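You operate a simulated robot arm through the tools that you are given. There is no shell and no other tool.

Carry out the task below with a simulated two-armed robot. There is one attempt and no reset: what you move stays moved.

Task
Unlock and empty the blue case, and leave it open to air.
Fine: the gauze box with the earlier date goes in the returns tray, the other on the bench before the case. Set down upright: what you pick out.

It is judged by the outcome, as a careful person would: the job done as asked, and still so three seconds after it is handed in. It fails if anything else is knocked over, pushed out of place, dropped, spilled or broken.

Robot
Two 7-joint arms with fingered hands on one trunk that stands fixed in place. Base frame: the origin is at the foot of the trunk, x ahead of it, y to its left, z up; the work surface is at about z = 90. Readings come in cm, rad, newtons and seconds.
The left shoulder is at [5, 21.4, 86.9], the right one opposite. With the tool pointing down near the work surface each hand reaches from about 32 to 86 cm from the base axis, measured 20 degrees to its own side. Payload 3 kg a hand.
Tool frame (each hand has its own): the origin (TCP) lies between the finger pads and is the grasp point; the fingertips stand 2.6 cm ahead of it; z points along the fingers, y is the line along which they close. The gripper opens to 13.2 cm; its body begins 7.3 cm behind the TCP. The gripper is a hand of 3 fingers: y runs from the thumb to the fingers, the wrist lies at [0, 0, -22.9] in the tool frame, and closing takes about 1.5 s.
Orientation is that of the tool frame in the base frame, as [roll, pitch, yaw] about the fixed x, y, z axes, in that order (R = Rz(yaw) Ry(pitch) Rx(roll)). With the fingers straight down and closing along the base's y, the tool's x points along the base's -x, its y along +y and its z along -z.

Tools
- The arms move only by the tool send_rows. It takes "left_increments", "right_increments" or both (then of equal length, played together; a hand with none holds still); each is a list of rows, each a list of 7 numbers: the shift along the tool's x, y, z in cm, then the turn, a rotation vector about the tool's x, y, z in rad, then the opening, from 0 (shut) to 1 (fully open). In form: [[tx, ty, tz, wx, wy, wz, claw], ...]. A call has 1 to 20 rows; each row shifts and turns the commanded pose from where the row before left it, along the tool's axes as they then stand. A row lasts 0.2 s, in which the tool goes at most 5 cm and 0.15 rad; a call with a longer step from one row to the next is refused whole, and so is a gripper value outside its range. A pose out of reach is approached as far as the arm can. The call stops where the force on the tool passes 70 N (or 10 N more than at its start, if that is more) or the arm is blocked; 0.2 s more then pass. The fingers move at their own pace (about 7.2 cm/s each) and stop on an object; they squeeze with about 23 N. The grip force told is the motor's: it shows also when the fingers shut on nothing. Time passes only in rows, and 0.2 s behind the last, so rows that do not move let the fingers close. The reply holds the time, the measured pose of the TCP, the force on the tool along the base axes, the opening and the grip force, in the units named above and with some noise, with the torque about the TCP (base axes, N m) and any sound that the robot's microphone picked up.
- Cameras (640 x 400 px; columns grow to the right, rows downward): "scene" is now at [3.54, -2.5, 150.64]; the picture's right is [-0.31, -0.95, 0.00], its down [-0.55, 0.18, -0.81] and it looks along [0.77, -0.26, -0.58] (base axes); focal length 354 px, centre (320, 200). "left" rides on the left gripper at [-6.2, 0.3, -9.2] in its tool frame; the picture's right is [-0.05, -1.00, 0.00], its down [0.83, -0.04, -0.56] and it looks along [0.55, -0.03, 0.83] (tool axes); focal length 230 px, centre (320, 200). "right" rides on the right gripper at [6.2, 0.3, -9.2] in its tool frame; the picture's right is [-0.05, 1.00, 0.00], its down [-0.83, -0.04, -0.56] and it looks along [-0.55, -0.03, 0.83] (tool axes); focal length 230 px, centre (320, 200). There is no depth. A picture from a camera that has moved, and an enlarged one, comes with that camera's place and axes in the base frame and with its lens.
- capture(camera): a new picture of that camera. No time passes.
- set_grasp(shape, hand): the hand has 3 fingers and takes this shape, open, in about a second: jaw (thumb against the fingers, like two jaws); tri (thumb and two fingers); tip (a fingertip pinch); poke (one finger out to press); point (the index stretched); flat (the hand flat); cup (the hand cupped); fist (a fist). The gripper value then closes the fingers along that shape, each until it touches; the sizes above hold for jaw. It gives what a move gives, with no picture.
- head_to(pan, tilt): turns the head with the scene camera to pan (to the left, within 1.501 rad either way) and tilt (down, from -0.506 to 1.204), counted from straight ahead of the robot. It gives what a move gives.
- inspect(camera, box): a new picture of the part [left, top, right, bottom] of that camera's present view, enlarged. No time passes.
- close_job(): hands the job in; it is judged then, once.

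Places have to be worked out from the pictures, the camera data and where the tool is seen. Open the grippers and draw the arms clear of the work before you hand the job in, unless the task says otherwise.

The tools are called after "Emit:" as name(argument=value, ...) on one line, values as JSON. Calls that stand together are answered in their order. send_rows: Moves the arms, as the interface text tells. Its arguments: {"type":"object","properties":{"left_increments":{"type":"array"},"right_increments":{"type":"array"}},"required":[]} The other tools are called the same way: set_grasp (shape, hand) gives the hand a shape; head_to (pan, tilt) turns the head that bears the scene camera; capture (camera) takes a picture; inspect (camera, box) takes an enlarged picture of a part of a camera's view; close_job () hands the job in.

At the start:

```text
clock: 0.0
left_tool_pos: [43.66, 0.19, 125.83]
left_tcp_rot: [3.141, 0.001, 2.681]
left_contact_force: [0.3, -0.5, 1.3]
left_ft_torque: [0.03, 0.0, 0.01]
left_opening: 13.17
left_gripper_force: 0.0
left_shape: jaw
right_tool_pos: [35.22, -40.04, 126.02]
right_tcp_rot: [3.14, 0.001, 2.68]
right_contact_force: [-0.5, 1.2, -0.5]
right_ft_torque: [-0.01, -0.03, 0.01]
right_opening: 13.19
right_gripper_force: 0.1
right_shape: jaw
head pan, tilt (commanded): [-0.319, 0.621]
```

scene: 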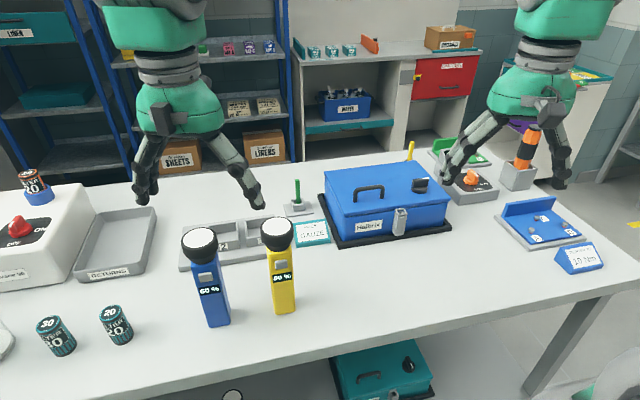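
right: 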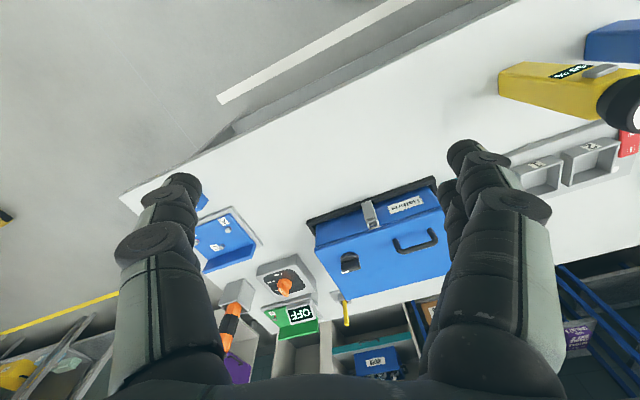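
left: 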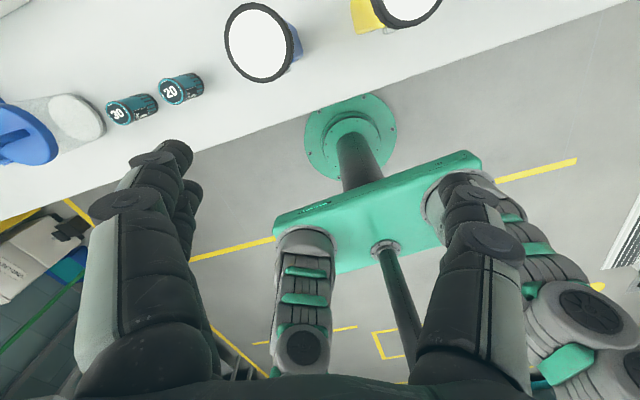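

I start by looking closely at the blue case, its latch, and the surrounding fixtures.

Emit:
inspect(camera="scene", box=[280, 120, 480, 260])

Emit:
inspect(camera="scene", box=[420, 110, 620, 280])

Emit:
inspect(camera="scene", box=[150, 160, 340, 340])

Emit:
inspect(camera="scene", box=[0, 160, 200, 370])

Emit:
inspect(camera="right", box=[180, 170, 480, 370])

```text
2.86 times, centred on (380, 190) of scene
camera zoom: at [3.54, -2.5, 150.64], right [-0.31, -0.95, 0.0], down [-0.55, 0.18, -0.81], along [0.77, -0.26, -0.58], focal length 1010 px, centre (149, 229)
```

zoom: 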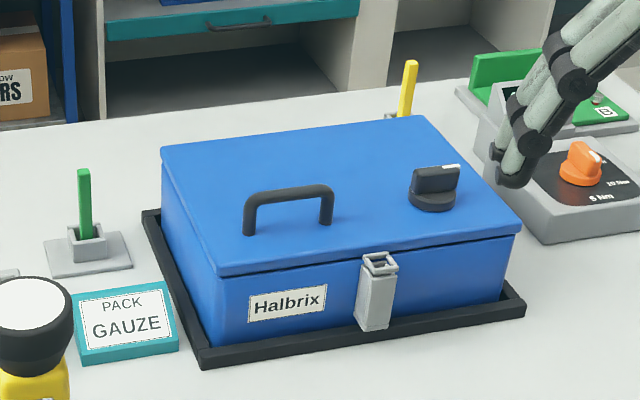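

```text
2.35 times, centred on (520, 195) of scene
camera zoom: at [3.54, -2.5, 150.64], right [-0.31, -0.95, 0.0], down [-0.55, 0.18, -0.81], along [0.77, -0.26, -0.58], focal length 832 px, centre (-151, 212)
```

zoom: 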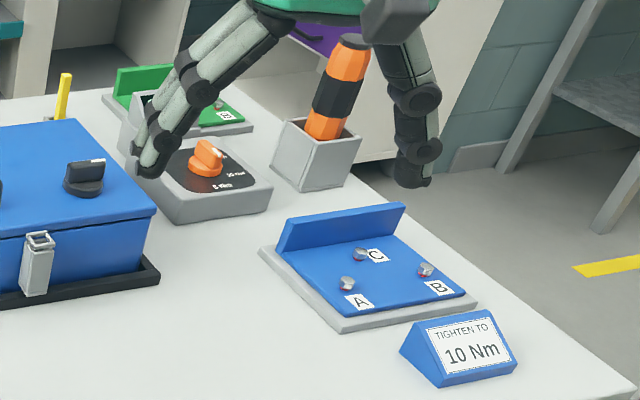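

```text
2.22 times, centred on (245, 250) of scene
camera zoom: at [3.54, -2.5, 150.64], right [-0.31, -0.95, 0.0], down [-0.55, 0.18, -0.81], along [0.77, -0.26, -0.58], focal length 786 px, centre (487, 89)
```

zoom: 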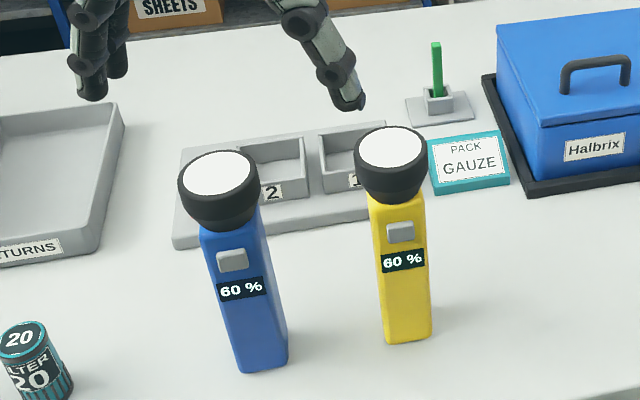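

```text
1.90 times, centred on (100, 265) of scene
camera zoom: at [3.54, -2.5, 150.64], right [-0.31, -0.95, 0.0], down [-0.55, 0.18, -0.81], along [0.77, -0.26, -0.58], focal length 673 px, centre (739, 76)
```

zoom: 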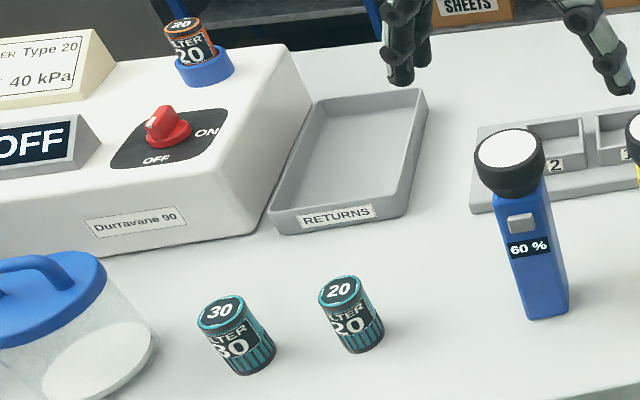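

```text
2.00 times, centred on (330, 270) of right
camera zoom: at [29.74, -37.12, 135.15], right [0.49, 0.87, 0.0], down [0.72, -0.41, 0.56], along [0.48, -0.27, -0.83], focal length 460 px, centre (300, 60)
```

zoom: 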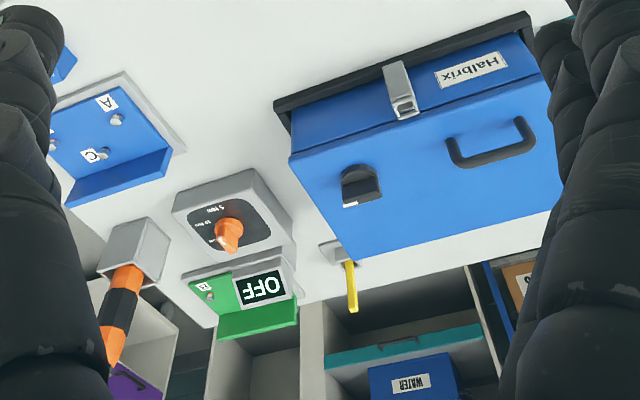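

I see a lid knob, a handle, and a front latch on the case. I zoom in harder on the knob, latch, and the coloured sticks for detail.

Emit:
inspect(camera="scene", box=[385, 165, 445, 205])

Emit:
inspect(camera="right", box=[330, 190, 410, 290])

Emit:
inspect(camera="scene", box=[370, 195, 430, 245])

Emit:
inspect(camera="scene", box=[270, 170, 340, 250])

```text
10.00 times, centred on (415, 185) of scene
camera zoom: at [3.54, -2.5, 150.64], right [-0.31, -0.95, 0.0], down [-0.55, 0.18, -0.81], along [0.77, -0.26, -0.58], focal length 3535 px, centre (-630, 350)
```

zoom: 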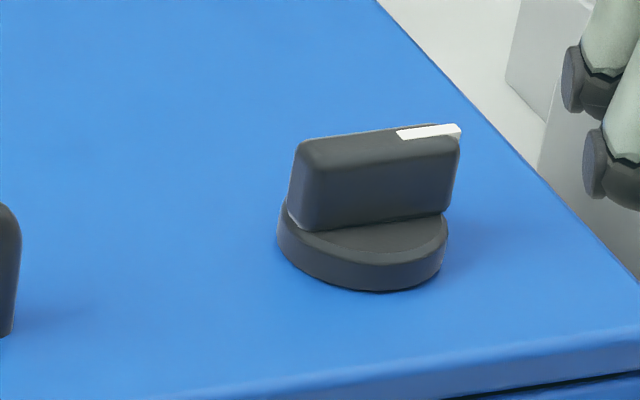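

```text
4.00 times, centred on (370, 240) of right
camera zoom: at [29.74, -37.12, 135.15], right [0.49, 0.87, 0.0], down [0.72, -0.41, 0.56], along [0.48, -0.27, -0.83], focal length 920 px, centre (120, 40)
```

zoom: 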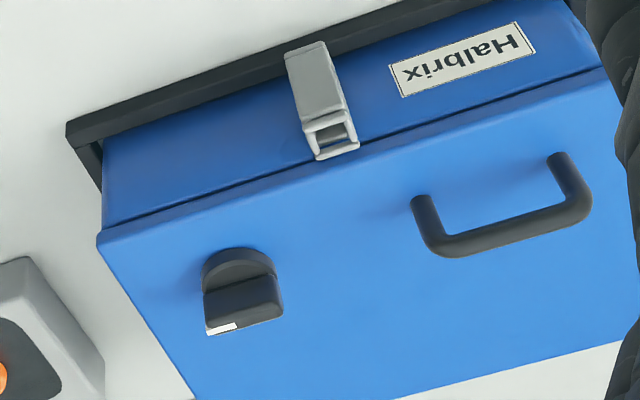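

```text
8.00 times, centred on (400, 220) of scene
camera zoom: at [3.54, -2.5, 150.64], right [-0.31, -0.95, 0.0], down [-0.55, 0.18, -0.81], along [0.77, -0.26, -0.58], focal length 2828 px, centre (-320, 40)
```

zoom: 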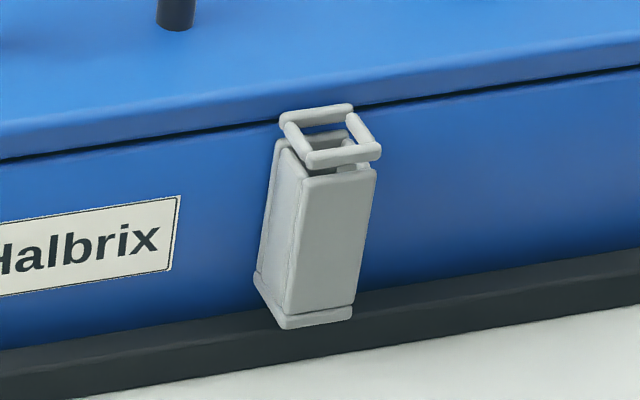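

```text
5.00 times, centred on (305, 210) of scene
camera zoom: at [3.54, -2.5, 150.64], right [-0.31, -0.95, 0.0], down [-0.55, 0.18, -0.81], along [0.77, -0.26, -0.58], focal length 1767 px, centre (395, 150)
```

zoom: 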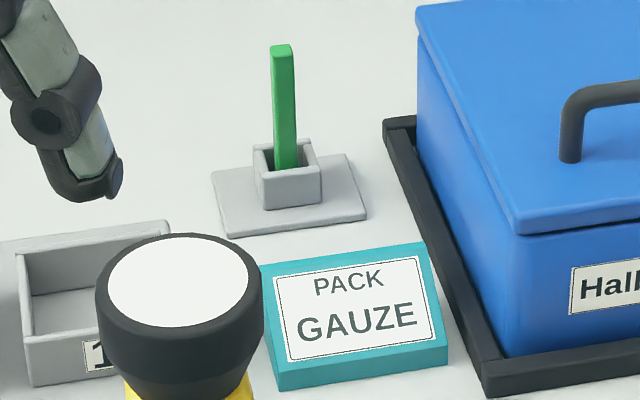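

The latch is a lever with a loop over the lid edge, and the knob has an unlabelled pointer. I look around the room for other signs or instructions that matter.

Emit:
head_to(pan=0.3, tilt=0.5)

Emit:
capture(camera="scene")

Emit:
head_to(pan=-0.8, tilt=0.5)

Emit:
capture(camera="scene")

```text
clock: 1.0
left_tool_pos: [43.6, 0.15, 125.86]
left_tcp_rot: [-3.142, -0.001, 2.681]
left_contact_force: [-0.3, 0.3, -0.5]
left_ft_torque: [0.02, -0.01, -0.01]
left_opening: 13.2
left_gripper_force: 0.1
left_shape: jaw
right_tool_pos: [35.22, -40.11, 125.92]
right_tcp_rot: [3.141, 0.0, 2.679]
right_contact_force: [-0.8, -0.1, -1.2]
right_ft_torque: [0.01, 0.0, 0.0]
right_opening: 13.19
right_gripper_force: 0.1
right_shape: jaw
head pan, tilt (commanded): [0.3, 0.499]
```

```text
taken
camera scene: at [3.9, 2.93, 151.73], right [0.29, -0.96, 0.0], down [-0.46, -0.14, -0.88], along [0.84, 0.26, -0.48], focal length 354 px, centre (320, 200)
```

scene: 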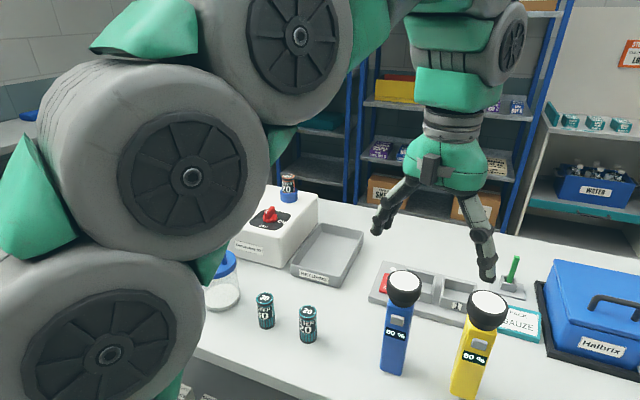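

```text
clock: 2.3
left_tool_pos: [43.64, 0.24, 126.0]
left_tcp_rot: [-3.14, 0.0, 2.681]
left_contact_force: [0.1, 0.4, -0.5]
left_ft_torque: [0.01, -0.01, 0.0]
left_opening: 13.16
left_gripper_force: 0.0
left_shape: jaw
right_tool_pos: [35.08, -40.04, 126.06]
right_tcp_rot: [3.14, 0.0, 2.681]
right_contact_force: [0.4, 0.3, 0.0]
right_ft_torque: [0.01, 0.0, 0.05]
right_opening: 13.17
right_gripper_force: 0.0
right_shape: jaw
head pan, tilt (commanded): [-0.799, 0.499]
```

```text
taken
camera scene: at [1.56, -6.27, 151.73], right [-0.72, -0.7, 0.0], down [-0.33, 0.34, -0.88], along [0.61, -0.63, -0.48], focal length 354 px, centre (320, 200)
```

scene: 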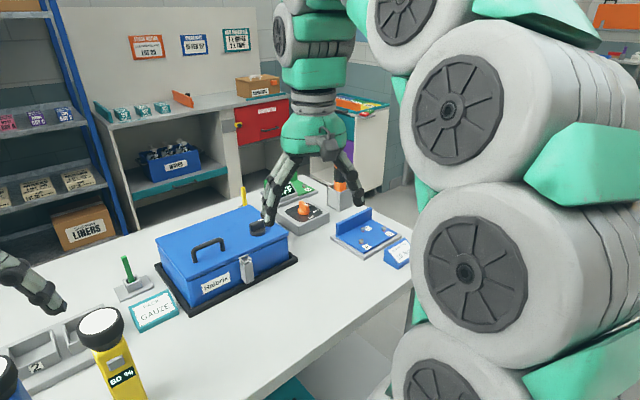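

Three posters hang on the back wall; I read them.

Emit:
inspect(camera="scene", box=[125, 20, 265, 100])

Emit:
inspect(camera="scene", box=[125, 30, 190, 65])

Emit:
inspect(camera="scene", box=[175, 20, 260, 65])

Emit:
inspect(camera="scene", box=[90, 85, 210, 150])

```text
4.57 times, centred on (195, 60) of scene
camera zoom: at [1.56, -6.27, 151.73], right [-0.72, -0.7, 0.0], down [-0.33, 0.34, -0.88], along [0.61, -0.63, -0.48], focal length 1616 px, centre (891, 840)
```

zoom: 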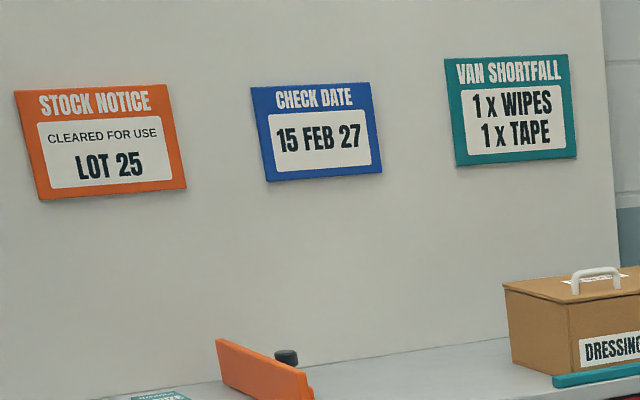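

```text
9.85 times, centred on (158, 48) of scene
camera zoom: at [1.56, -6.27, 151.73], right [-0.72, -0.7, 0.0], down [-0.33, 0.34, -0.88], along [0.61, -0.63, -0.48], focal length 3480 px, centre (1920, 1702)
```

zoom: 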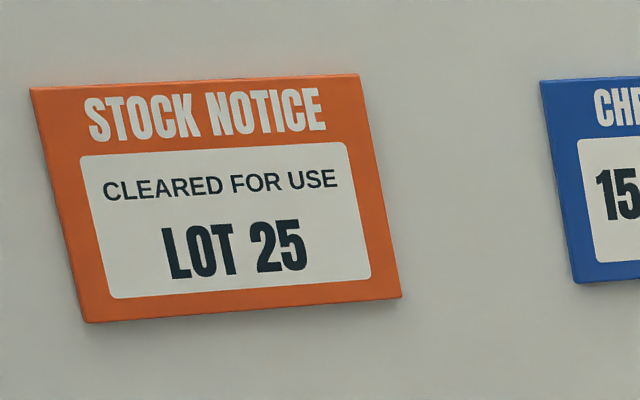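

```text
7.53 times, centred on (218, 42) of scene
camera zoom: at [1.56, -6.27, 151.73], right [-0.72, -0.7, 0.0], down [-0.33, 0.34, -0.88], along [0.61, -0.63, -0.48], focal length 2661 px, centre (1092, 1386)
```

zoom: 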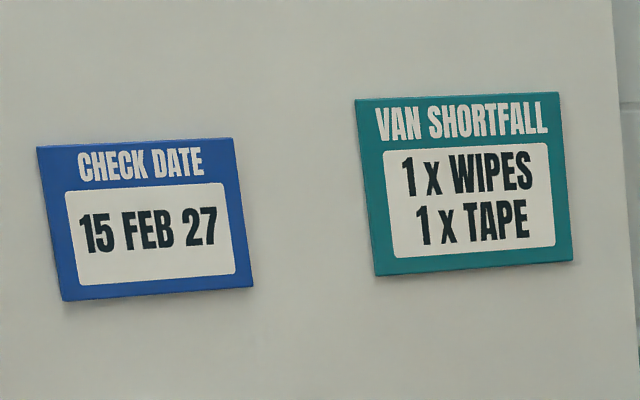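

```text
5.33 times, centred on (150, 118) of scene
camera zoom: at [1.56, -6.27, 151.73], right [-0.72, -0.7, 0.0], down [-0.33, 0.34, -0.88], along [0.61, -0.63, -0.48], focal length 1885 px, centre (1227, 640)
```

zoom: 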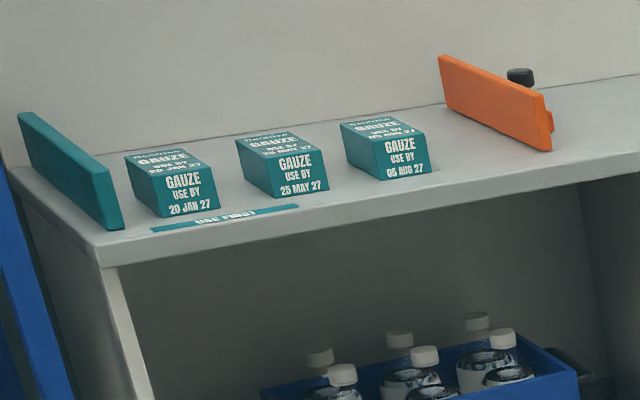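

The posters concern other work. I bring the right hand above the front of the case, with yaw squared to π, so its camera can see the lid, knob and latch close up.

Emit:
send_rows(right_increments=[[0, 0, 0, 0, 0, -0.115, 1], [0, 0, 0, 0, 0, -0.115, 1], [0, 0, 0, 0, 0, -0.115, 1], [0, 0, 0, 0, 0, -0.115, 1], [-3.1, -0.83, 1.33, 0, 0, 0, 1], [-3.1, -0.83, 1.33, 0, 0, 0, 1], [-3.1, -0.83, 1.33, 0, 0, 0, 1], [-3.1, -0.83, 1.33, 0, 0, 0, 1], [-3.1, -0.83, 1.33, 0, 0, 0, 1], [-3.1, -0.83, 1.33, 0, 0, 0, 1], [0, 0, 0, 0, 0, 0, 1]])

Emit:
capture(camera="right")

Emit:
head_to(pan=-0.45, tilt=0.6)

Emit:
capture(camera="scene")

```text
clock: 4.7
left_tool_pos: [43.61, 0.13, 125.96]
left_tcp_rot: [-3.141, 0.0, 2.679]
left_contact_force: [-0.3, 0.3, -0.4]
left_ft_torque: [0.01, 0.02, 0.01]
left_opening: 13.18
left_gripper_force: 0.1
left_shape: jaw
right_tool_pos: [53.81, -44.94, 118.04]
right_tcp_rot: [3.141, 0.0, 3.139]
right_contact_force: [1.1, -1.0, -0.1]
right_ft_torque: [-0.04, 0.0, -0.01]
right_opening: 13.19
right_gripper_force: 0.0
right_shape: jaw
head pan, tilt (commanded): [-0.799, 0.499]
```

```text
taken
camera right: at [47.62, -44.62, 127.15], right [0.05, 1.0, 0.0], down [0.83, -0.04, 0.56], along [0.55, -0.03, -0.83], focal length 230 px, centre (320, 200)
```

right: 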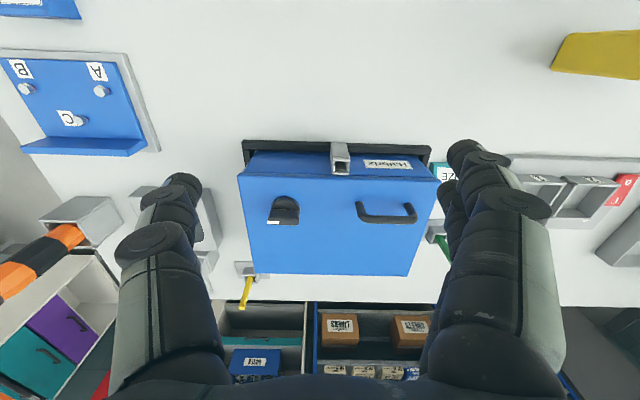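

```text
clock: 5.6
left_tool_pos: [43.55, 0.2, 126.01]
left_tcp_rot: [-3.14, 0.001, 2.681]
left_contact_force: [0.1, -0.5, -1.6]
left_ft_torque: [0.0, -0.01, -0.02]
left_opening: 13.16
left_gripper_force: 0.1
left_shape: jaw
right_tool_pos: [53.71, -44.7, 117.98]
right_tcp_rot: [3.141, 0.001, 3.14]
right_contact_force: [0.8, 0.0, -0.1]
right_ft_torque: [0.0, 0.0, 0.0]
right_opening: 13.19
right_gripper_force: 0.0
right_shape: jaw
head pan, tilt (commanded): [-0.45, 0.6]
```

```text
taken
camera scene: at [3.16, -3.6, 150.82], right [-0.44, -0.9, 0.0], down [-0.51, 0.25, -0.83], along [0.74, -0.36, -0.56], focal length 354 px, centre (320, 200)
```

scene: 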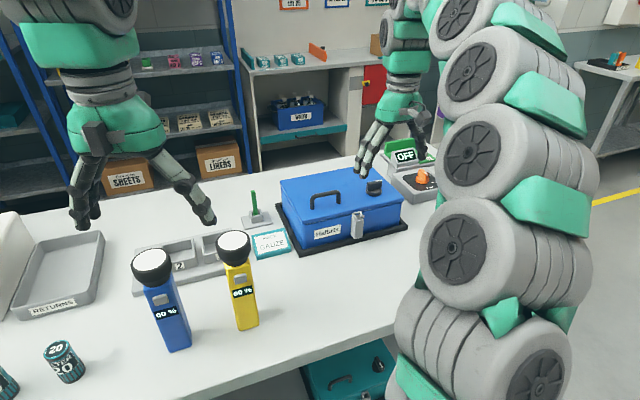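

I zoom into the knob, latch and handle in the right camera view.

Emit:
inspect(camera="right", box=[235, 130, 445, 280])

Emit:
inspect(camera="right", box=[320, 130, 380, 180])

Emit:
inspect(camera="scene", box=[270, 160, 420, 270])

```text
2.67 times, centred on (340, 205) of right
camera zoom: at [47.59, -44.61, 127.16], right [0.05, 1.0, 0.0], down [0.83, -0.04, 0.56], along [0.55, -0.03, -0.83], focal length 614 px, centre (267, 187)
```

zoom: 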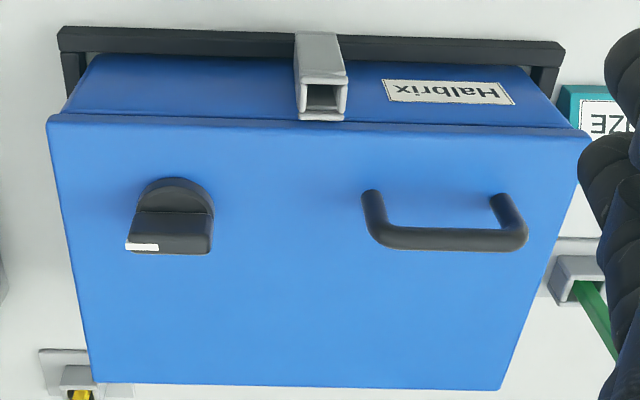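

```text
8.00 times, centred on (350, 155) of right
camera zoom: at [47.59, -44.61, 127.16], right [0.05, 1.0, 0.0], down [0.83, -0.04, 0.56], along [0.55, -0.03, -0.83], focal length 1841 px, centre (80, 560)
```

zoom: 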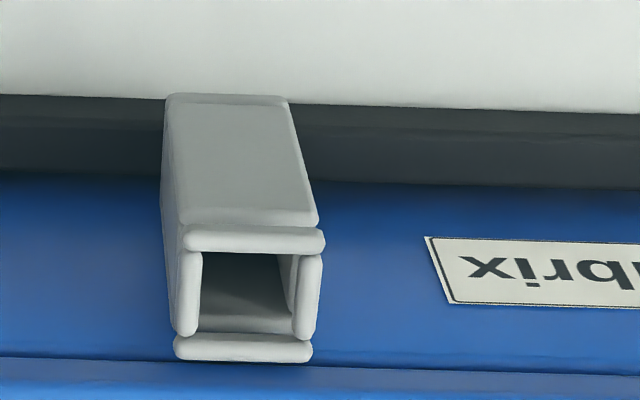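

```text
3.64 times, centred on (345, 215) of scene
camera zoom: at [3.16, -3.6, 150.82], right [-0.44, -0.9, 0.0], down [-0.51, 0.25, -0.83], along [0.74, -0.36, -0.56], focal length 1285 px, centre (229, 146)
```

zoom: 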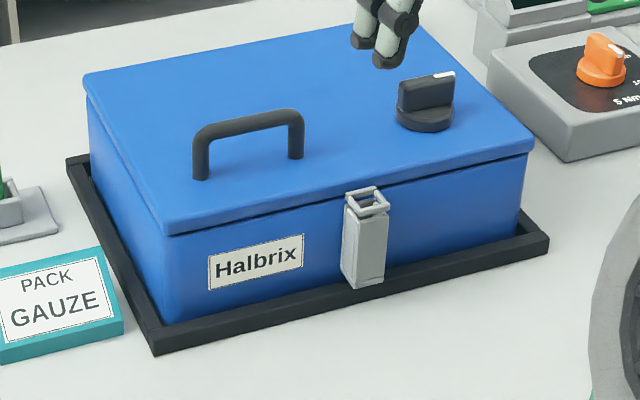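

Triangulating, the lid top is at z≈99 and the knob bar is centred near (67.6, -50.9), about 4.2 cm long, lying along the case's front edge. I turn the right hand to close across the bar and hover above it.

Emit:
send_rows(right_increments=[[0, 0, 0, 0, 0, 0.1377, 1], [0, 0, 0, 0, 0, 0.1377, 1], [0, 0, 0, 0, 0, 0.1377, 1], [0, 0, 0, 0, 0, 0.1377, 1], [0, 0, 0, 0, 0, 0.1377, 1], [0, 0, 0, 0, 0, 0.1377, 1], [0, 0, 0, 0, 0, 0.1377, 1], [0, 0, 0, 0, 0, 0.1377, 1], [0, 0, 0, 0, 0, 0.1377, 1], [0, 0, 0, 0, 0, 0.1377, 1], [0, 0, 0, 0, 0, 0.1377, 1], [0, 0, 0, 0, 0, 0.1377, 1], [-1.006, 2.874, 1.2, 0, 0, 0, 0.6], [-1.006, 2.874, 1.2, 0, 0, 0, 0.6], [-1.006, 2.874, 1.2, 0, 0, 0, 0.6], [-1.006, 2.874, 1.2, 0, 0, 0, 0.6], [-1.006, 2.874, 1.2, 0, 0, 0, 0.6], [0, 0, 0, 0, 0, 0, 0.6]])

Emit:
capture(camera="right")

Emit:
inspect(camera="scene", box=[270, 120, 450, 260])

```text
clock: 9.4
left_tool_pos: [43.73, 0.14, 125.96]
left_tcp_rot: [3.141, -0.001, 2.681]
left_contact_force: [-0.5, -0.1, -0.1]
left_ft_torque: [0.04, -0.03, -0.01]
left_opening: 13.24
left_gripper_force: 0.0
left_shape: jaw
right_tool_pos: [65.63, -50.43, 112.82]
right_tcp_rot: [3.14, 0.0, 1.487]
right_contact_force: [-0.6, 0.7, -0.3]
right_ft_torque: [-0.01, -0.01, 0.01]
right_opening: 7.94
right_gripper_force: 0.0
right_shape: jaw
right hand out of reach, approached as far as the arm can: row 17
head pan, tilt (commanded): [-0.45, 0.6]
```

```text
taken
camera right: at [66.39, -44.37, 121.95], right [0.99, -0.13, 0.0], down [-0.11, -0.82, 0.56], along [-0.07, -0.55, -0.83], focal length 230 px, centre (320, 200)
```

right: 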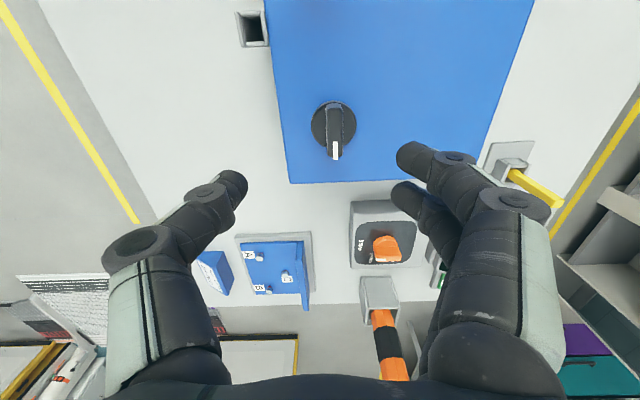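

```text
2.86 times, centred on (360, 190) of scene
camera zoom: at [3.17, -3.6, 150.82], right [-0.44, -0.9, 0.0], down [-0.51, 0.25, -0.83], along [0.74, -0.36, -0.56], focal length 1010 px, centre (206, 229)
```

zoom: 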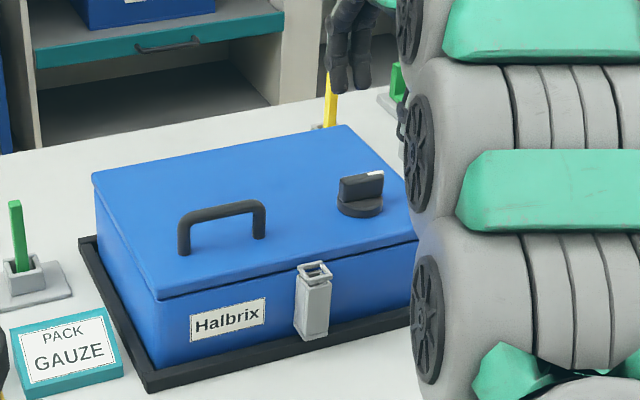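

The arm was at its reach limit at this height; lower down there will be more reach. I zoom on the knob from here to fix its centre.

Emit:
inspect(camera="right", box=[290, 85, 380, 185])

```text
4.00 times, centred on (335, 135) of right
camera zoom: at [66.39, -44.37, 121.95], right [0.99, -0.13, 0.0], down [-0.11, -0.82, 0.56], along [-0.07, -0.55, -0.83], focal length 920 px, centre (260, 460)
```

zoom: 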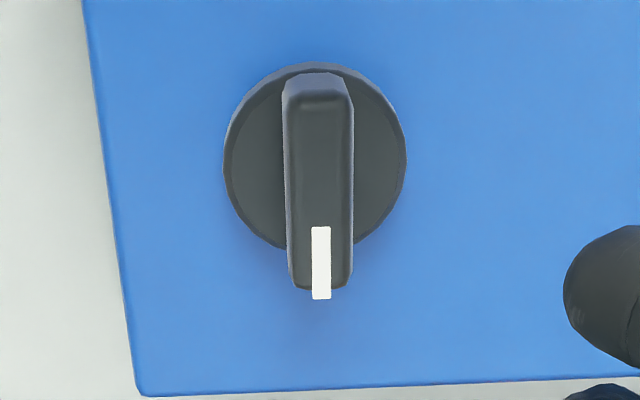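

The knob centre resolves to about (66.8, -50.6), bar 1.5 cm thick. I go down a bit first and check the pose against the command.

Emit:
send_rows(right_increments=[[0, 0, 1.5, 0, 0, 0, 0.45], [0, 0, 1.5, 0, 0, 0, 0.45], [0, 0, 1.5, 0, 0, 0, 0.45], [0, 0, 0, 0, 0, 0, 0.45]])

Emit:
inspect(camera="right", box=[200, 50, 460, 250])

```text
clock: 10.4
left_tool_pos: [43.66, 0.16, 125.98]
left_tcp_rot: [-3.141, 0.002, 2.682]
left_contact_force: [-0.1, 0.5, -0.7]
left_ft_torque: [0.01, -0.01, -0.01]
left_opening: 13.21
left_gripper_force: 0.0
left_shape: jaw
right_tool_pos: [65.74, -50.49, 108.5]
right_tcp_rot: [3.142, 0.001, 1.489]
right_contact_force: [0.0, 0.5, 0.5]
right_ft_torque: [0.0, -0.02, -0.03]
right_opening: 6.01
right_gripper_force: 0.1
right_shape: jaw
head pan, tilt (commanded): [-0.45, 0.6]
```

```text
2.00 times, centred on (330, 150) of right
camera zoom: at [66.47, -44.44, 117.6], right [0.99, -0.13, 0.0], down [-0.11, -0.82, 0.56], along [-0.07, -0.55, -0.83], focal length 460 px, centre (300, 300)
```

zoom: 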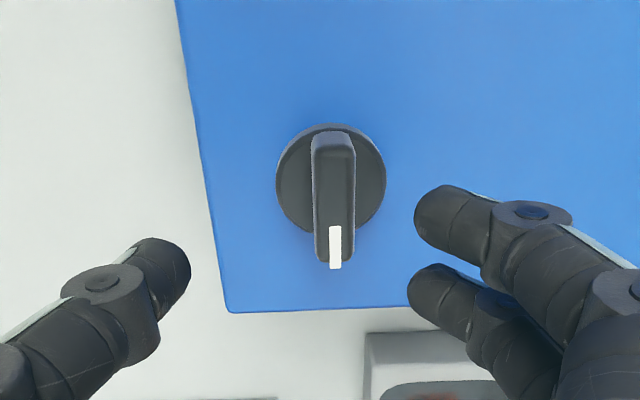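

Command tracks the real pose now. I shift 1.06 cm forward and lower to z≈103.2, then close on the knob bar.

Emit:
send_rows(right_increments=[[0, 0.53, 1.3, 0, 0, 0, 0.45], [0, 0.53, 1.3, 0, 0, 0, 0.45], [0, 0, 1.35, 0, 0, 0, 0.45], [0, 0, 1.35, 0, 0, 0, 0.45], [0, 0, 0, 0, 0, 0, 0.45]])

Emit:
capture(camera="right")

```text
clock: 11.6
left_tool_pos: [43.52, 0.2, 125.89]
left_tcp_rot: [-3.141, 0.001, 2.681]
left_contact_force: [1.0, -0.2, 0.2]
left_ft_torque: [0.0, 0.01, -0.02]
left_opening: 13.2
left_gripper_force: 0.0
left_shape: jaw
right_tool_pos: [66.86, -50.57, 102.83]
right_tcp_rot: [3.142, 0.0, 1.486]
right_contact_force: [0.7, 0.3, 2.2]
right_ft_torque: [-0.02, -0.1, -0.04]
right_opening: 5.95
right_gripper_force: 0.0
right_shape: jaw
head pan, tilt (commanded): [-0.45, 0.6]
```

```text
taken
camera right: at [67.65, -44.58, 111.98], right [0.99, -0.13, 0.0], down [-0.11, -0.82, 0.56], along [-0.07, -0.55, -0.83], focal length 230 px, centre (320, 200)
```

right: 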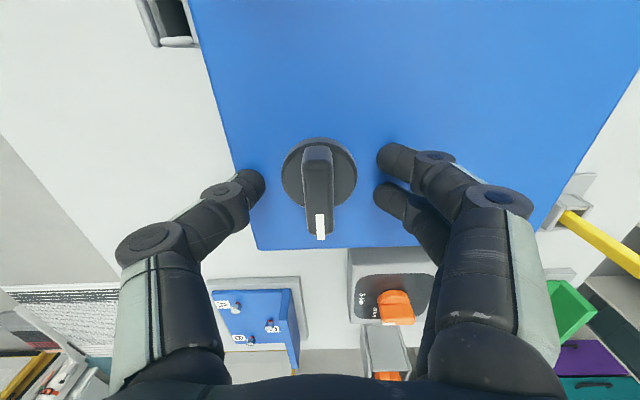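

A slight upward force of 2 N suggests a fingertip is brushing the lid, so I raise 0.4 cm and close on the bar.

Emit:
send_rows(right_increments=[[0, 0, -0.4, 0, 0, 0, 0.45], [0, 0, 0, 0, 0, 0, 0.0], [0, 0, 0, 0, 0, 0, 0.0], [0, 0, 0, 0, 0, 0, 0.0], [0, 0, 0, 0, 0, 0, 0.0], [0, 0, 0, 0, 0, 0, 0.0]])

Emit:
capture(camera="right")

```text
clock: 13.0
left_tool_pos: [43.63, 0.13, 125.95]
left_tcp_rot: [-3.141, 0.0, 2.682]
left_contact_force: [0.3, 1.0, -0.6]
left_ft_torque: [0.03, -0.04, -0.05]
left_opening: 13.2
left_gripper_force: 0.1
left_shape: jaw
right_tool_pos: [66.79, -50.71, 103.34]
right_tcp_rot: [3.141, 0.0, 1.487]
right_contact_force: [-0.5, -1.2, 9.8]
right_ft_torque: [-0.01, 0.12, -0.04]
right_opening: 2.75
right_gripper_force: 23.2
right_shape: jaw
head pan, tilt (commanded): [-0.45, 0.6]
```

```text
taken
camera right: at [67.58, -44.62, 112.46], right [0.99, -0.13, 0.0], down [-0.11, -0.82, 0.56], along [-0.07, -0.55, -0.83], focal length 230 px, centre (320, 200)
```

right: 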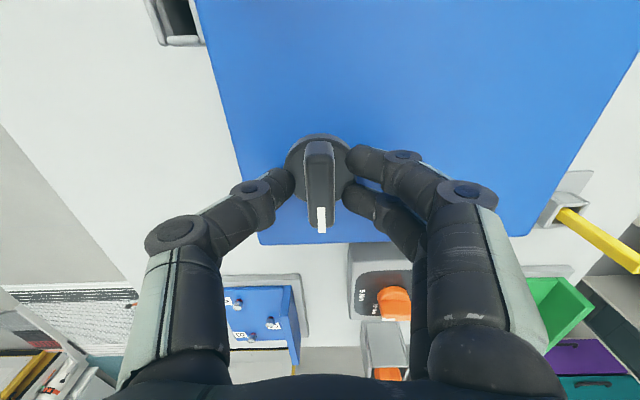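

Fingers stopped at 2.75 cm with 10 N upward force. I zoom to see whether they hold the bar or are resting on the base disc.

Emit:
inspect(camera="right", box=[240, 110, 400, 260])

Emit:
inspect(camera="scene", box=[330, 140, 450, 230])

```text
2.67 times, centred on (320, 185) of right
camera zoom: at [67.58, -44.62, 112.46], right [0.99, -0.13, 0.0], down [-0.11, -0.82, 0.56], along [-0.07, -0.55, -0.83], focal length 614 px, centre (320, 240)
```

zoom: 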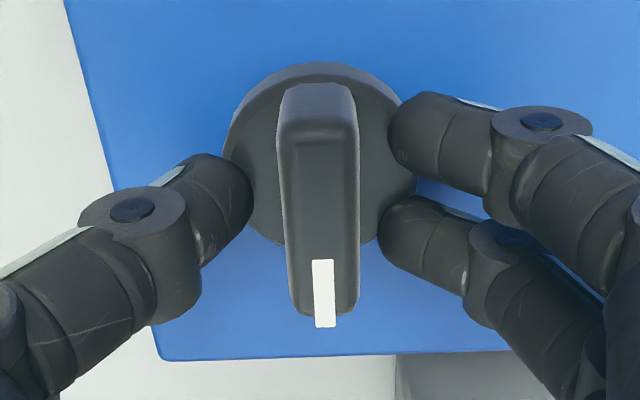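

```text
4.44 times, centred on (390, 185) of scene
camera zoom: at [3.15, -3.59, 150.82], right [-0.44, -0.9, 0.0], down [-0.51, 0.25, -0.83], along [0.74, -0.36, -0.56], focal length 1571 px, centre (9, 267)
```

zoom: 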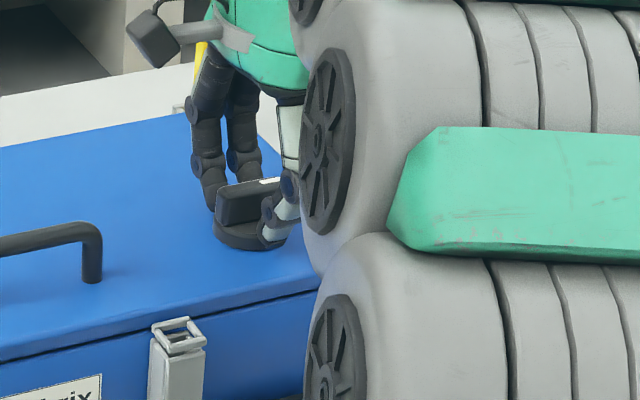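

The fingertips are pressing the disc's rim rather than the bar. I open a little, rise 0.9 cm, and close again.

Emit:
send_rows(right_increments=[[0, 0, 0, 0, 0, 0, 0.4], [0, 0, 0, 0, 0, 0, 0.4], [0, 0, -0.9, 0, 0, 0, 0.4], [0, 0, 0, 0, 0, 0, 0.0], [0, 0, 0, 0, 0, 0, 0.0], [0, 0, 0, 0, 0, 0, 0.0], [0, 0, 0, 0, 0, 0, 0.0], [0, 0, 0, 0, 0, 0, 0.0], [0, 0, 0, 0, 0, 0, 0.0]])

Emit:
inspect(camera="right", box=[240, 110, 400, 260])

```text
clock: 15.0
left_tool_pos: [43.6, 0.07, 125.92]
left_tcp_rot: [3.141, -0.002, 2.682]
left_contact_force: [0.3, 1.0, 0.3]
left_ft_torque: [0.0, 0.0, -0.04]
left_opening: 13.19
left_gripper_force: 0.0
left_shape: jaw
right_tool_pos: [66.96, -50.66, 104.01]
right_tcp_rot: [-3.139, 0.0, 1.489]
right_contact_force: [1.1, 0.0, 0.0]
right_ft_torque: [0.0, -0.07, 0.0]
right_opening: 0.91
right_gripper_force: 22.8
right_shape: jaw
head pan, tilt (commanded): [-0.45, 0.6]
```

```text
2.67 times, centred on (320, 185) of right
camera zoom: at [67.63, -44.63, 113.24], right [0.99, -0.13, 0.0], down [-0.11, -0.82, 0.56], along [-0.07, -0.55, -0.83], focal length 614 px, centre (320, 240)
```

zoom: 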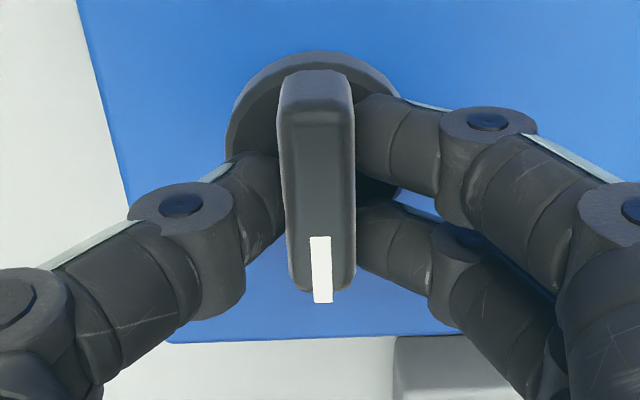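

Now the bar is gripped cleanly. I try a small counter-clockwise turn (toward nominal wrist yaw) and watch the torque.

Emit:
send_rows(right_increments=[[0, 0, 0, 0, 0, -0.06, 0.0], [0, 0, 0, 0, 0, -0.06, 0.0], [0, 0, 0, 0, 0, -0.06, 0.0], [0, 0, 0, 0, 0, 0, 0.0]])

Emit:
inspect(camera="right", box=[240, 110, 400, 260])

```text
clock: 16.0
left_tool_pos: [43.69, 0.09, 126.09]
left_tcp_rot: [-3.139, 0.0, 2.681]
left_contact_force: [-0.1, -0.8, -0.7]
left_ft_torque: [0.0, 0.0, -0.03]
left_opening: 13.19
left_gripper_force: 0.1
left_shape: jaw
right_tool_pos: [66.79, -50.51, 104.13]
right_tcp_rot: [-3.141, -0.001, 1.668]
right_contact_force: [4.9, -2.0, -0.3]
right_ft_torque: [0.01, -0.15, -0.33]
right_opening: 0.88
right_gripper_force: 23.6
right_shape: jaw
head pan, tilt (commanded): [-0.45, 0.6]
```

```text
2.67 times, centred on (320, 185) of right
camera zoom: at [66.41, -44.57, 113.35], right [1.0, 0.05, 0.0], down [0.04, -0.83, 0.56], along [0.03, -0.55, -0.83], focal length 614 px, centre (320, 240)
```

zoom: 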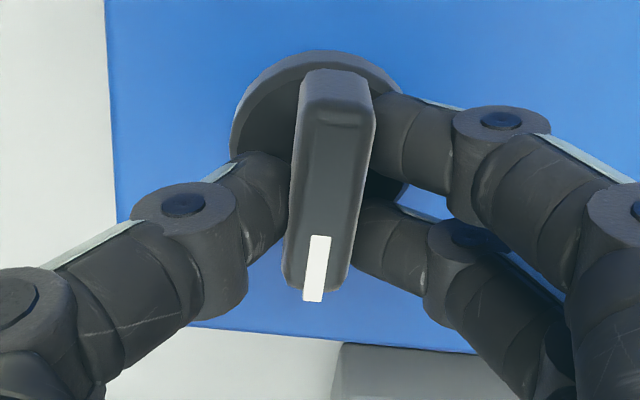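

The bar stayed put while the hand turned (torque −0.33 N·m), so it resists this way. I turn back and try clockwise.

Emit:
send_rows(right_increments=[[0, 0, 0, 0, 0, 0.09, 0.0], [0, 0, 0, 0, 0, 0.09, 0.0], [0, 0, 0, 0, 0, 0.09, 0.0], [0, 0, 0, 0, 0, 0.09, 0.0], [0, 0, 0, 0, 0, 0, 0.0]])

Emit:
inspect(camera="right", box=[240, 110, 400, 260])

```text
clock: 17.2
left_tool_pos: [43.64, 0.12, 125.98]
left_tcp_rot: [3.14, -0.001, 2.68]
left_contact_force: [-0.5, 1.4, 0.3]
left_ft_torque: [0.0, -0.01, -0.02]
left_opening: 13.21
left_gripper_force: 0.2
left_shape: jaw
right_tool_pos: [66.77, -50.58, 104.2]
right_tcp_rot: [3.141, 0.0, 1.305]
right_contact_force: [-4.0, -2.7, -0.3]
right_ft_torque: [-0.06, 0.03, -0.01]
right_opening: 0.85
right_gripper_force: 23.6
right_shape: jaw
head pan, tilt (commanded): [-0.45, 0.6]
```

```text
2.67 times, centred on (320, 185) of right
camera zoom: at [68.59, -44.81, 113.36], right [0.95, -0.31, 0.0], down [-0.26, -0.79, 0.56], along [-0.17, -0.53, -0.83], focal length 614 px, centre (320, 240)
```

zoom: 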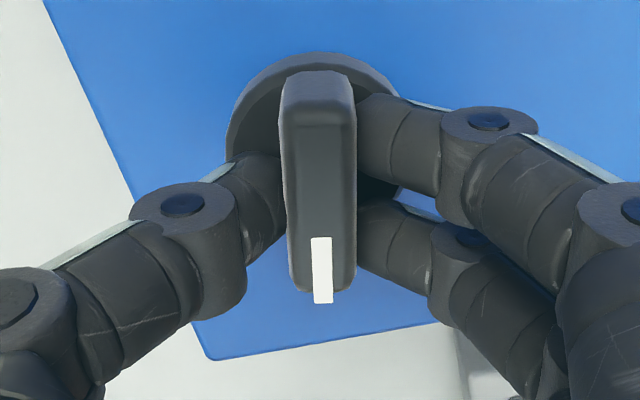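

Clockwise the knob follows the hand freely. I continue turning clockwise toward a quarter turn.

Emit:
send_rows(right_increments=[[0, 0, 0, 0, 0, 0.11, 0.0], [0, 0, 0, 0, 0, 0.11, 0.0], [0, 0, 0, 0, 0, 0.11, 0.0], [0, 0, 0, 0, 0, 0.11, 0.0], [0, 0, 0, 0, 0, 0.11, 0.0], [0, 0, 0, 0, 0, 0.11, 0.0], [0, 0, 0, 0, 0, 0, 0.0]])

Emit:
capture(camera="right")

```text
clock: 18.8
left_tool_pos: [43.59, 0.21, 125.97]
left_tcp_rot: [3.14, -0.002, 2.68]
left_contact_force: [0.2, -0.5, 0.6]
left_ft_torque: [0.02, 0.02, 0.02]
left_opening: 13.21
left_gripper_force: 0.1
left_shape: jaw
right_tool_pos: [66.64, -50.58, 104.24]
right_tcp_rot: [3.142, -0.001, 0.647]
right_contact_force: [-0.9, 2.8, 0.0]
right_ft_torque: [0.0, 0.02, 0.02]
right_opening: 0.86
right_gripper_force: 23.2
right_shape: jaw
head pan, tilt (commanded): [-0.45, 0.6]
```

```text
taken
camera right: at [71.7, -47.18, 113.45], right [0.56, -0.83, 0.0], down [-0.69, -0.47, 0.56], along [-0.46, -0.31, -0.83], focal length 230 px, centre (320, 200)
```

right: 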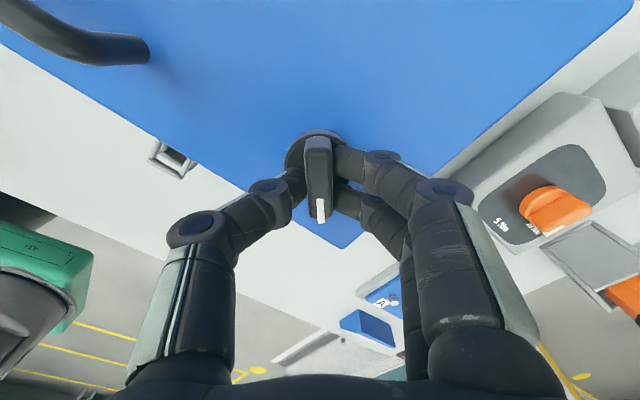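

It keeps turning with almost no torque. I continue the remaining part of the quarter turn and a bit beyond to find the stop.

Emit:
send_rows(right_increments=[[0, 0, 0, 0, 0, 0.11, 0.0], [0, 0, 0, 0, 0, 0.11, 0.0], [0, 0, 0, 0, 0, 0.11, 0.0], [0, 0, 0, 0, 0, 0.11, 0.0], [0, 0, 0, 0, 0, 0.11, 0.0], [0, 0, 0, 0, 0, 0.11, 0.0], [0, 0, 0, 0, 0, 0.07, 0.0], [0, 0, 0, 0, 0, 0, 0.0]])

Emit:
capture(camera="right")

```text
clock: 20.6
left_tool_pos: [43.62, 0.2, 125.97]
left_tcp_rot: [-3.141, 0.0, 2.681]
left_contact_force: [0.3, 0.2, -0.8]
left_ft_torque: [0.02, -0.02, 0.01]
left_opening: 13.21
left_gripper_force: 0.0
left_shape: jaw
right_tool_pos: [66.68, -50.66, 104.21]
right_tcp_rot: [3.141, 0.0, -0.083]
right_contact_force: [-3.1, 2.9, 0.3]
right_ft_torque: [0.06, 0.06, 0.03]
right_opening: 0.88
right_gripper_force: 23.3
right_shape: jaw
head pan, tilt (commanded): [-0.45, 0.6]
```

```text
taken
camera right: at [72.75, -51.52, 113.39], right [-0.13, -0.99, 0.0], down [-0.82, 0.11, 0.56], along [-0.55, 0.07, -0.83], focal length 230 px, centre (320, 200)
```

right: 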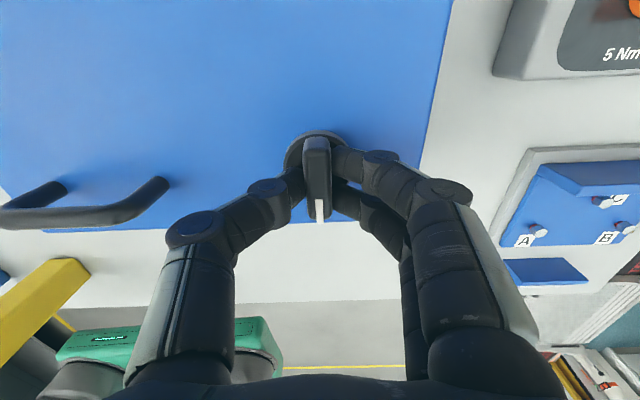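

A quarter turn done with no stop yet. I nudge a little further to feel for an end stop.

Emit:
send_rows(right_increments=[[0, 0, 0, 0, 0, 0.06, 0.0], [0, 0, 0, 0, 0, 0.06, 0.0], [0, 0, 0, 0, 0, 0, 0.0]])

Emit:
inspect(camera="right", box=[240, 110, 400, 260])

```text
clock: 21.4
left_tool_pos: [43.6, 0.12, 126.05]
left_tcp_rot: [3.141, 0.0, 2.68]
left_contact_force: [0.3, -0.3, 0.1]
left_ft_torque: [0.01, 0.0, -0.01]
left_opening: 13.18
left_gripper_force: 0.1
left_shape: jaw
right_tool_pos: [66.71, -50.58, 104.26]
right_tcp_rot: [-3.141, 0.0, -0.201]
right_contact_force: [-1.7, 3.8, -0.7]
right_ft_torque: [0.01, 0.05, 0.27]
right_opening: 0.84
right_gripper_force: 23.2
right_shape: jaw
head pan, tilt (commanded): [-0.45, 0.6]
```

```text
2.67 times, centred on (320, 185) of right
camera zoom: at [72.6, -52.23, 113.42], right [-0.25, -0.97, 0.0], down [-0.81, 0.21, 0.56], along [-0.54, 0.14, -0.83], focal length 614 px, centre (320, 240)
```

zoom: 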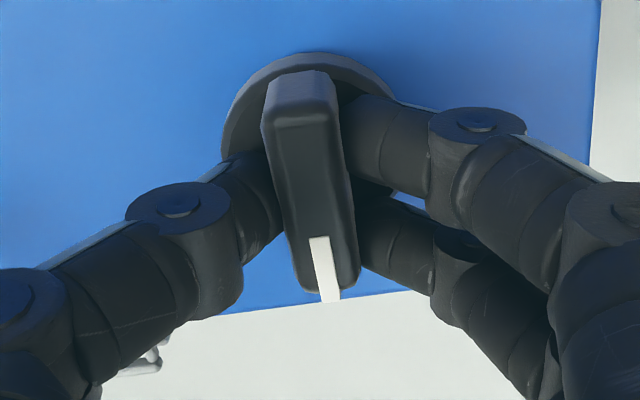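

The stop is felt at a quarter turn, so the knob now points to the front. I turn back slightly, release it and rise clear.

Emit:
send_rows(right_increments=[[0, 0, 0, 0, 0, -0.06, 0.0], [0, 0, 0, 0, 0, -0.058, 0.0], [0, 0, 0, 0, 0, 0, 0.4], [0, 0, 0, 0, 0, 0, 0.4], [0, 0, 0, 0, 0, 0, 0.4], [0, 0, -2, 0, 0, 0, 0.4], [0, 0, -3, 0, 0, 0, 0.4], [-3, 0, -3, 0, 0, 0, 0.4], [-4, 0, -1, 0, 0, 0, 0.4], [-4, 0, 0, 0, 0, 0, 0.4], [-4, 0, 0, 0, 0, 0, 0.4], [0, 0, 0, 0, 0, 0, 0.4]])

Emit:
capture(camera="scene")

Emit:
capture(camera="right")

```text
clock: 24.0
left_tool_pos: [43.67, 0.16, 126.07]
left_tcp_rot: [-3.141, 0.002, 2.682]
left_contact_force: [0.1, 0.4, 0.5]
left_ft_torque: [-0.02, -0.01, -0.02]
left_opening: 13.16
left_gripper_force: 0.1
left_shape: jaw
right_tool_pos: [51.73, -49.11, 113.19]
right_tcp_rot: [-3.14, 0.0, -0.083]
right_contact_force: [0.8, -0.7, 0.0]
right_ft_torque: [-0.02, 0.0, 0.01]
right_opening: 5.21
right_gripper_force: 0.1
right_shape: jaw
head pan, tilt (commanded): [-0.45, 0.6]
```

```text
taken
camera scene: at [3.17, -3.6, 150.82], right [-0.44, -0.9, 0.0], down [-0.51, 0.25, -0.83], along [0.74, -0.36, -0.56], focal length 354 px, centre (320, 200)
```

scene: 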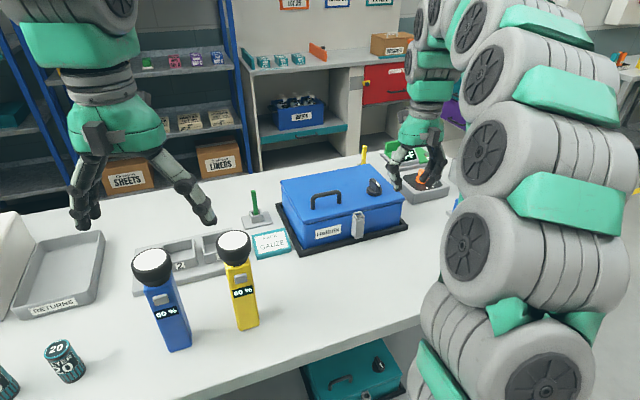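

```text
taken
camera right: at [57.71, -49.99, 122.45], right [-0.14, -0.99, 0.0], down [-0.82, 0.11, 0.56], along [-0.55, 0.07, -0.83], focal length 230 px, centre (320, 200)
```

right: 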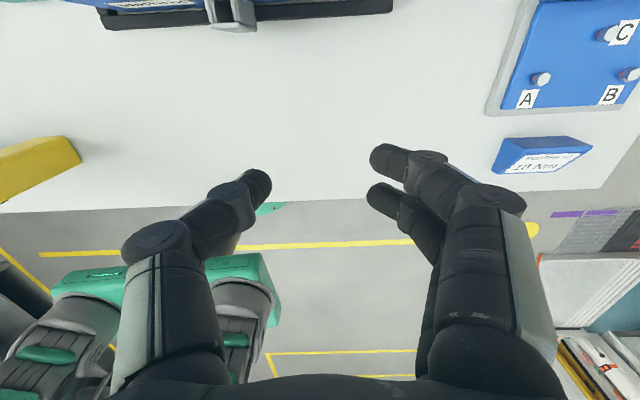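

The knob now points forward. I set the right hand to a fingertip pinch and see how it looks for the latch lever.

Emit:
set_grasp(hand="right", shape="tip")

Emit:
capture(camera="right")

Emit:
inspect(camera="scene", box=[340, 190, 420, 250])

Emit:
inspect(camera="right", box=[180, 0, 290, 60])

```text
clock: 24.9
left_tool_pos: [43.5, 0.22, 125.95]
left_tcp_rot: [3.142, 0.001, 2.68]
left_contact_force: [0.8, -0.2, -0.8]
left_ft_torque: [0.0, 0.02, -0.02]
left_opening: 13.2
left_gripper_force: 0.0
left_shape: jaw
right_tool_pos: [51.84, -49.04, 113.21]
right_tcp_rot: [3.141, 0.001, -0.083]
right_contact_force: [0.5, -0.1, -0.3]
right_ft_torque: [0.0, 0.01, 0.03]
right_opening: 13.19
right_gripper_force: 0.1
right_shape: tip
head pan, tilt (commanded): [-0.45, 0.6]
```

```text
taken
camera right: at [57.72, -49.99, 122.46], right [-0.14, -0.99, 0.0], down [-0.82, 0.11, 0.56], along [-0.55, 0.08, -0.83], focal length 230 px, centre (320, 200)
```

right: 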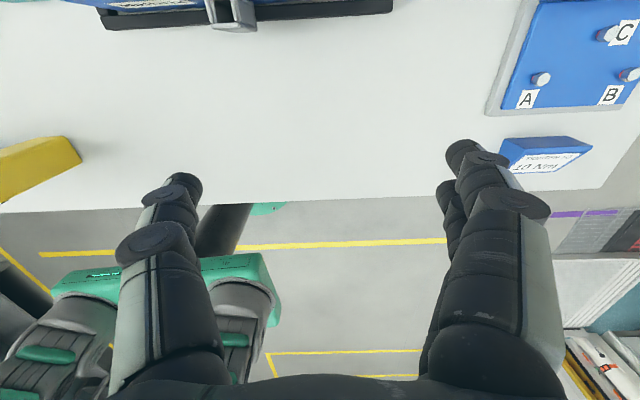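

```text
6.67 times, centred on (380, 220) of scene
camera zoom: at [3.17, -3.6, 150.82], right [-0.44, -0.9, 0.0], down [-0.51, 0.25, -0.83], along [0.74, -0.36, -0.56], focal length 2356 px, centre (-80, 67)
```

zoom: 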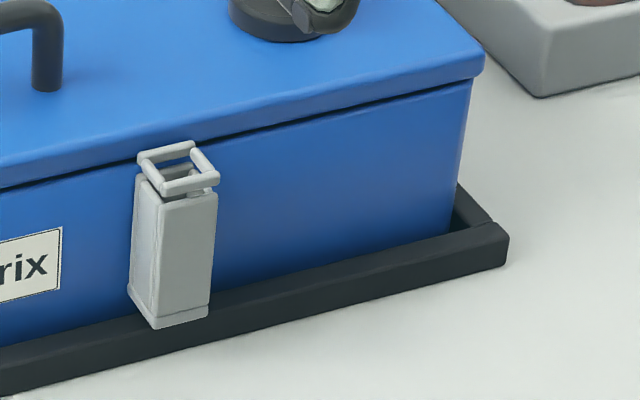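

```text
5.82 times, centred on (235, 30) of right
camera zoom: at [57.72, -49.99, 122.46], right [-0.14, -0.99, 0.0], down [-0.82, 0.11, 0.56], along [-0.55, 0.08, -0.83], focal length 1339 px, centre (814, 1189)
```

zoom: 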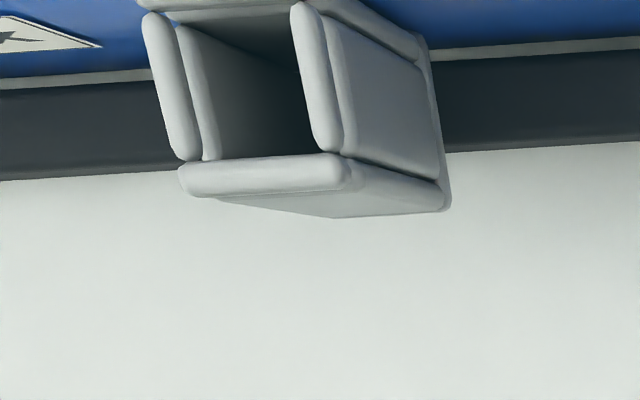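

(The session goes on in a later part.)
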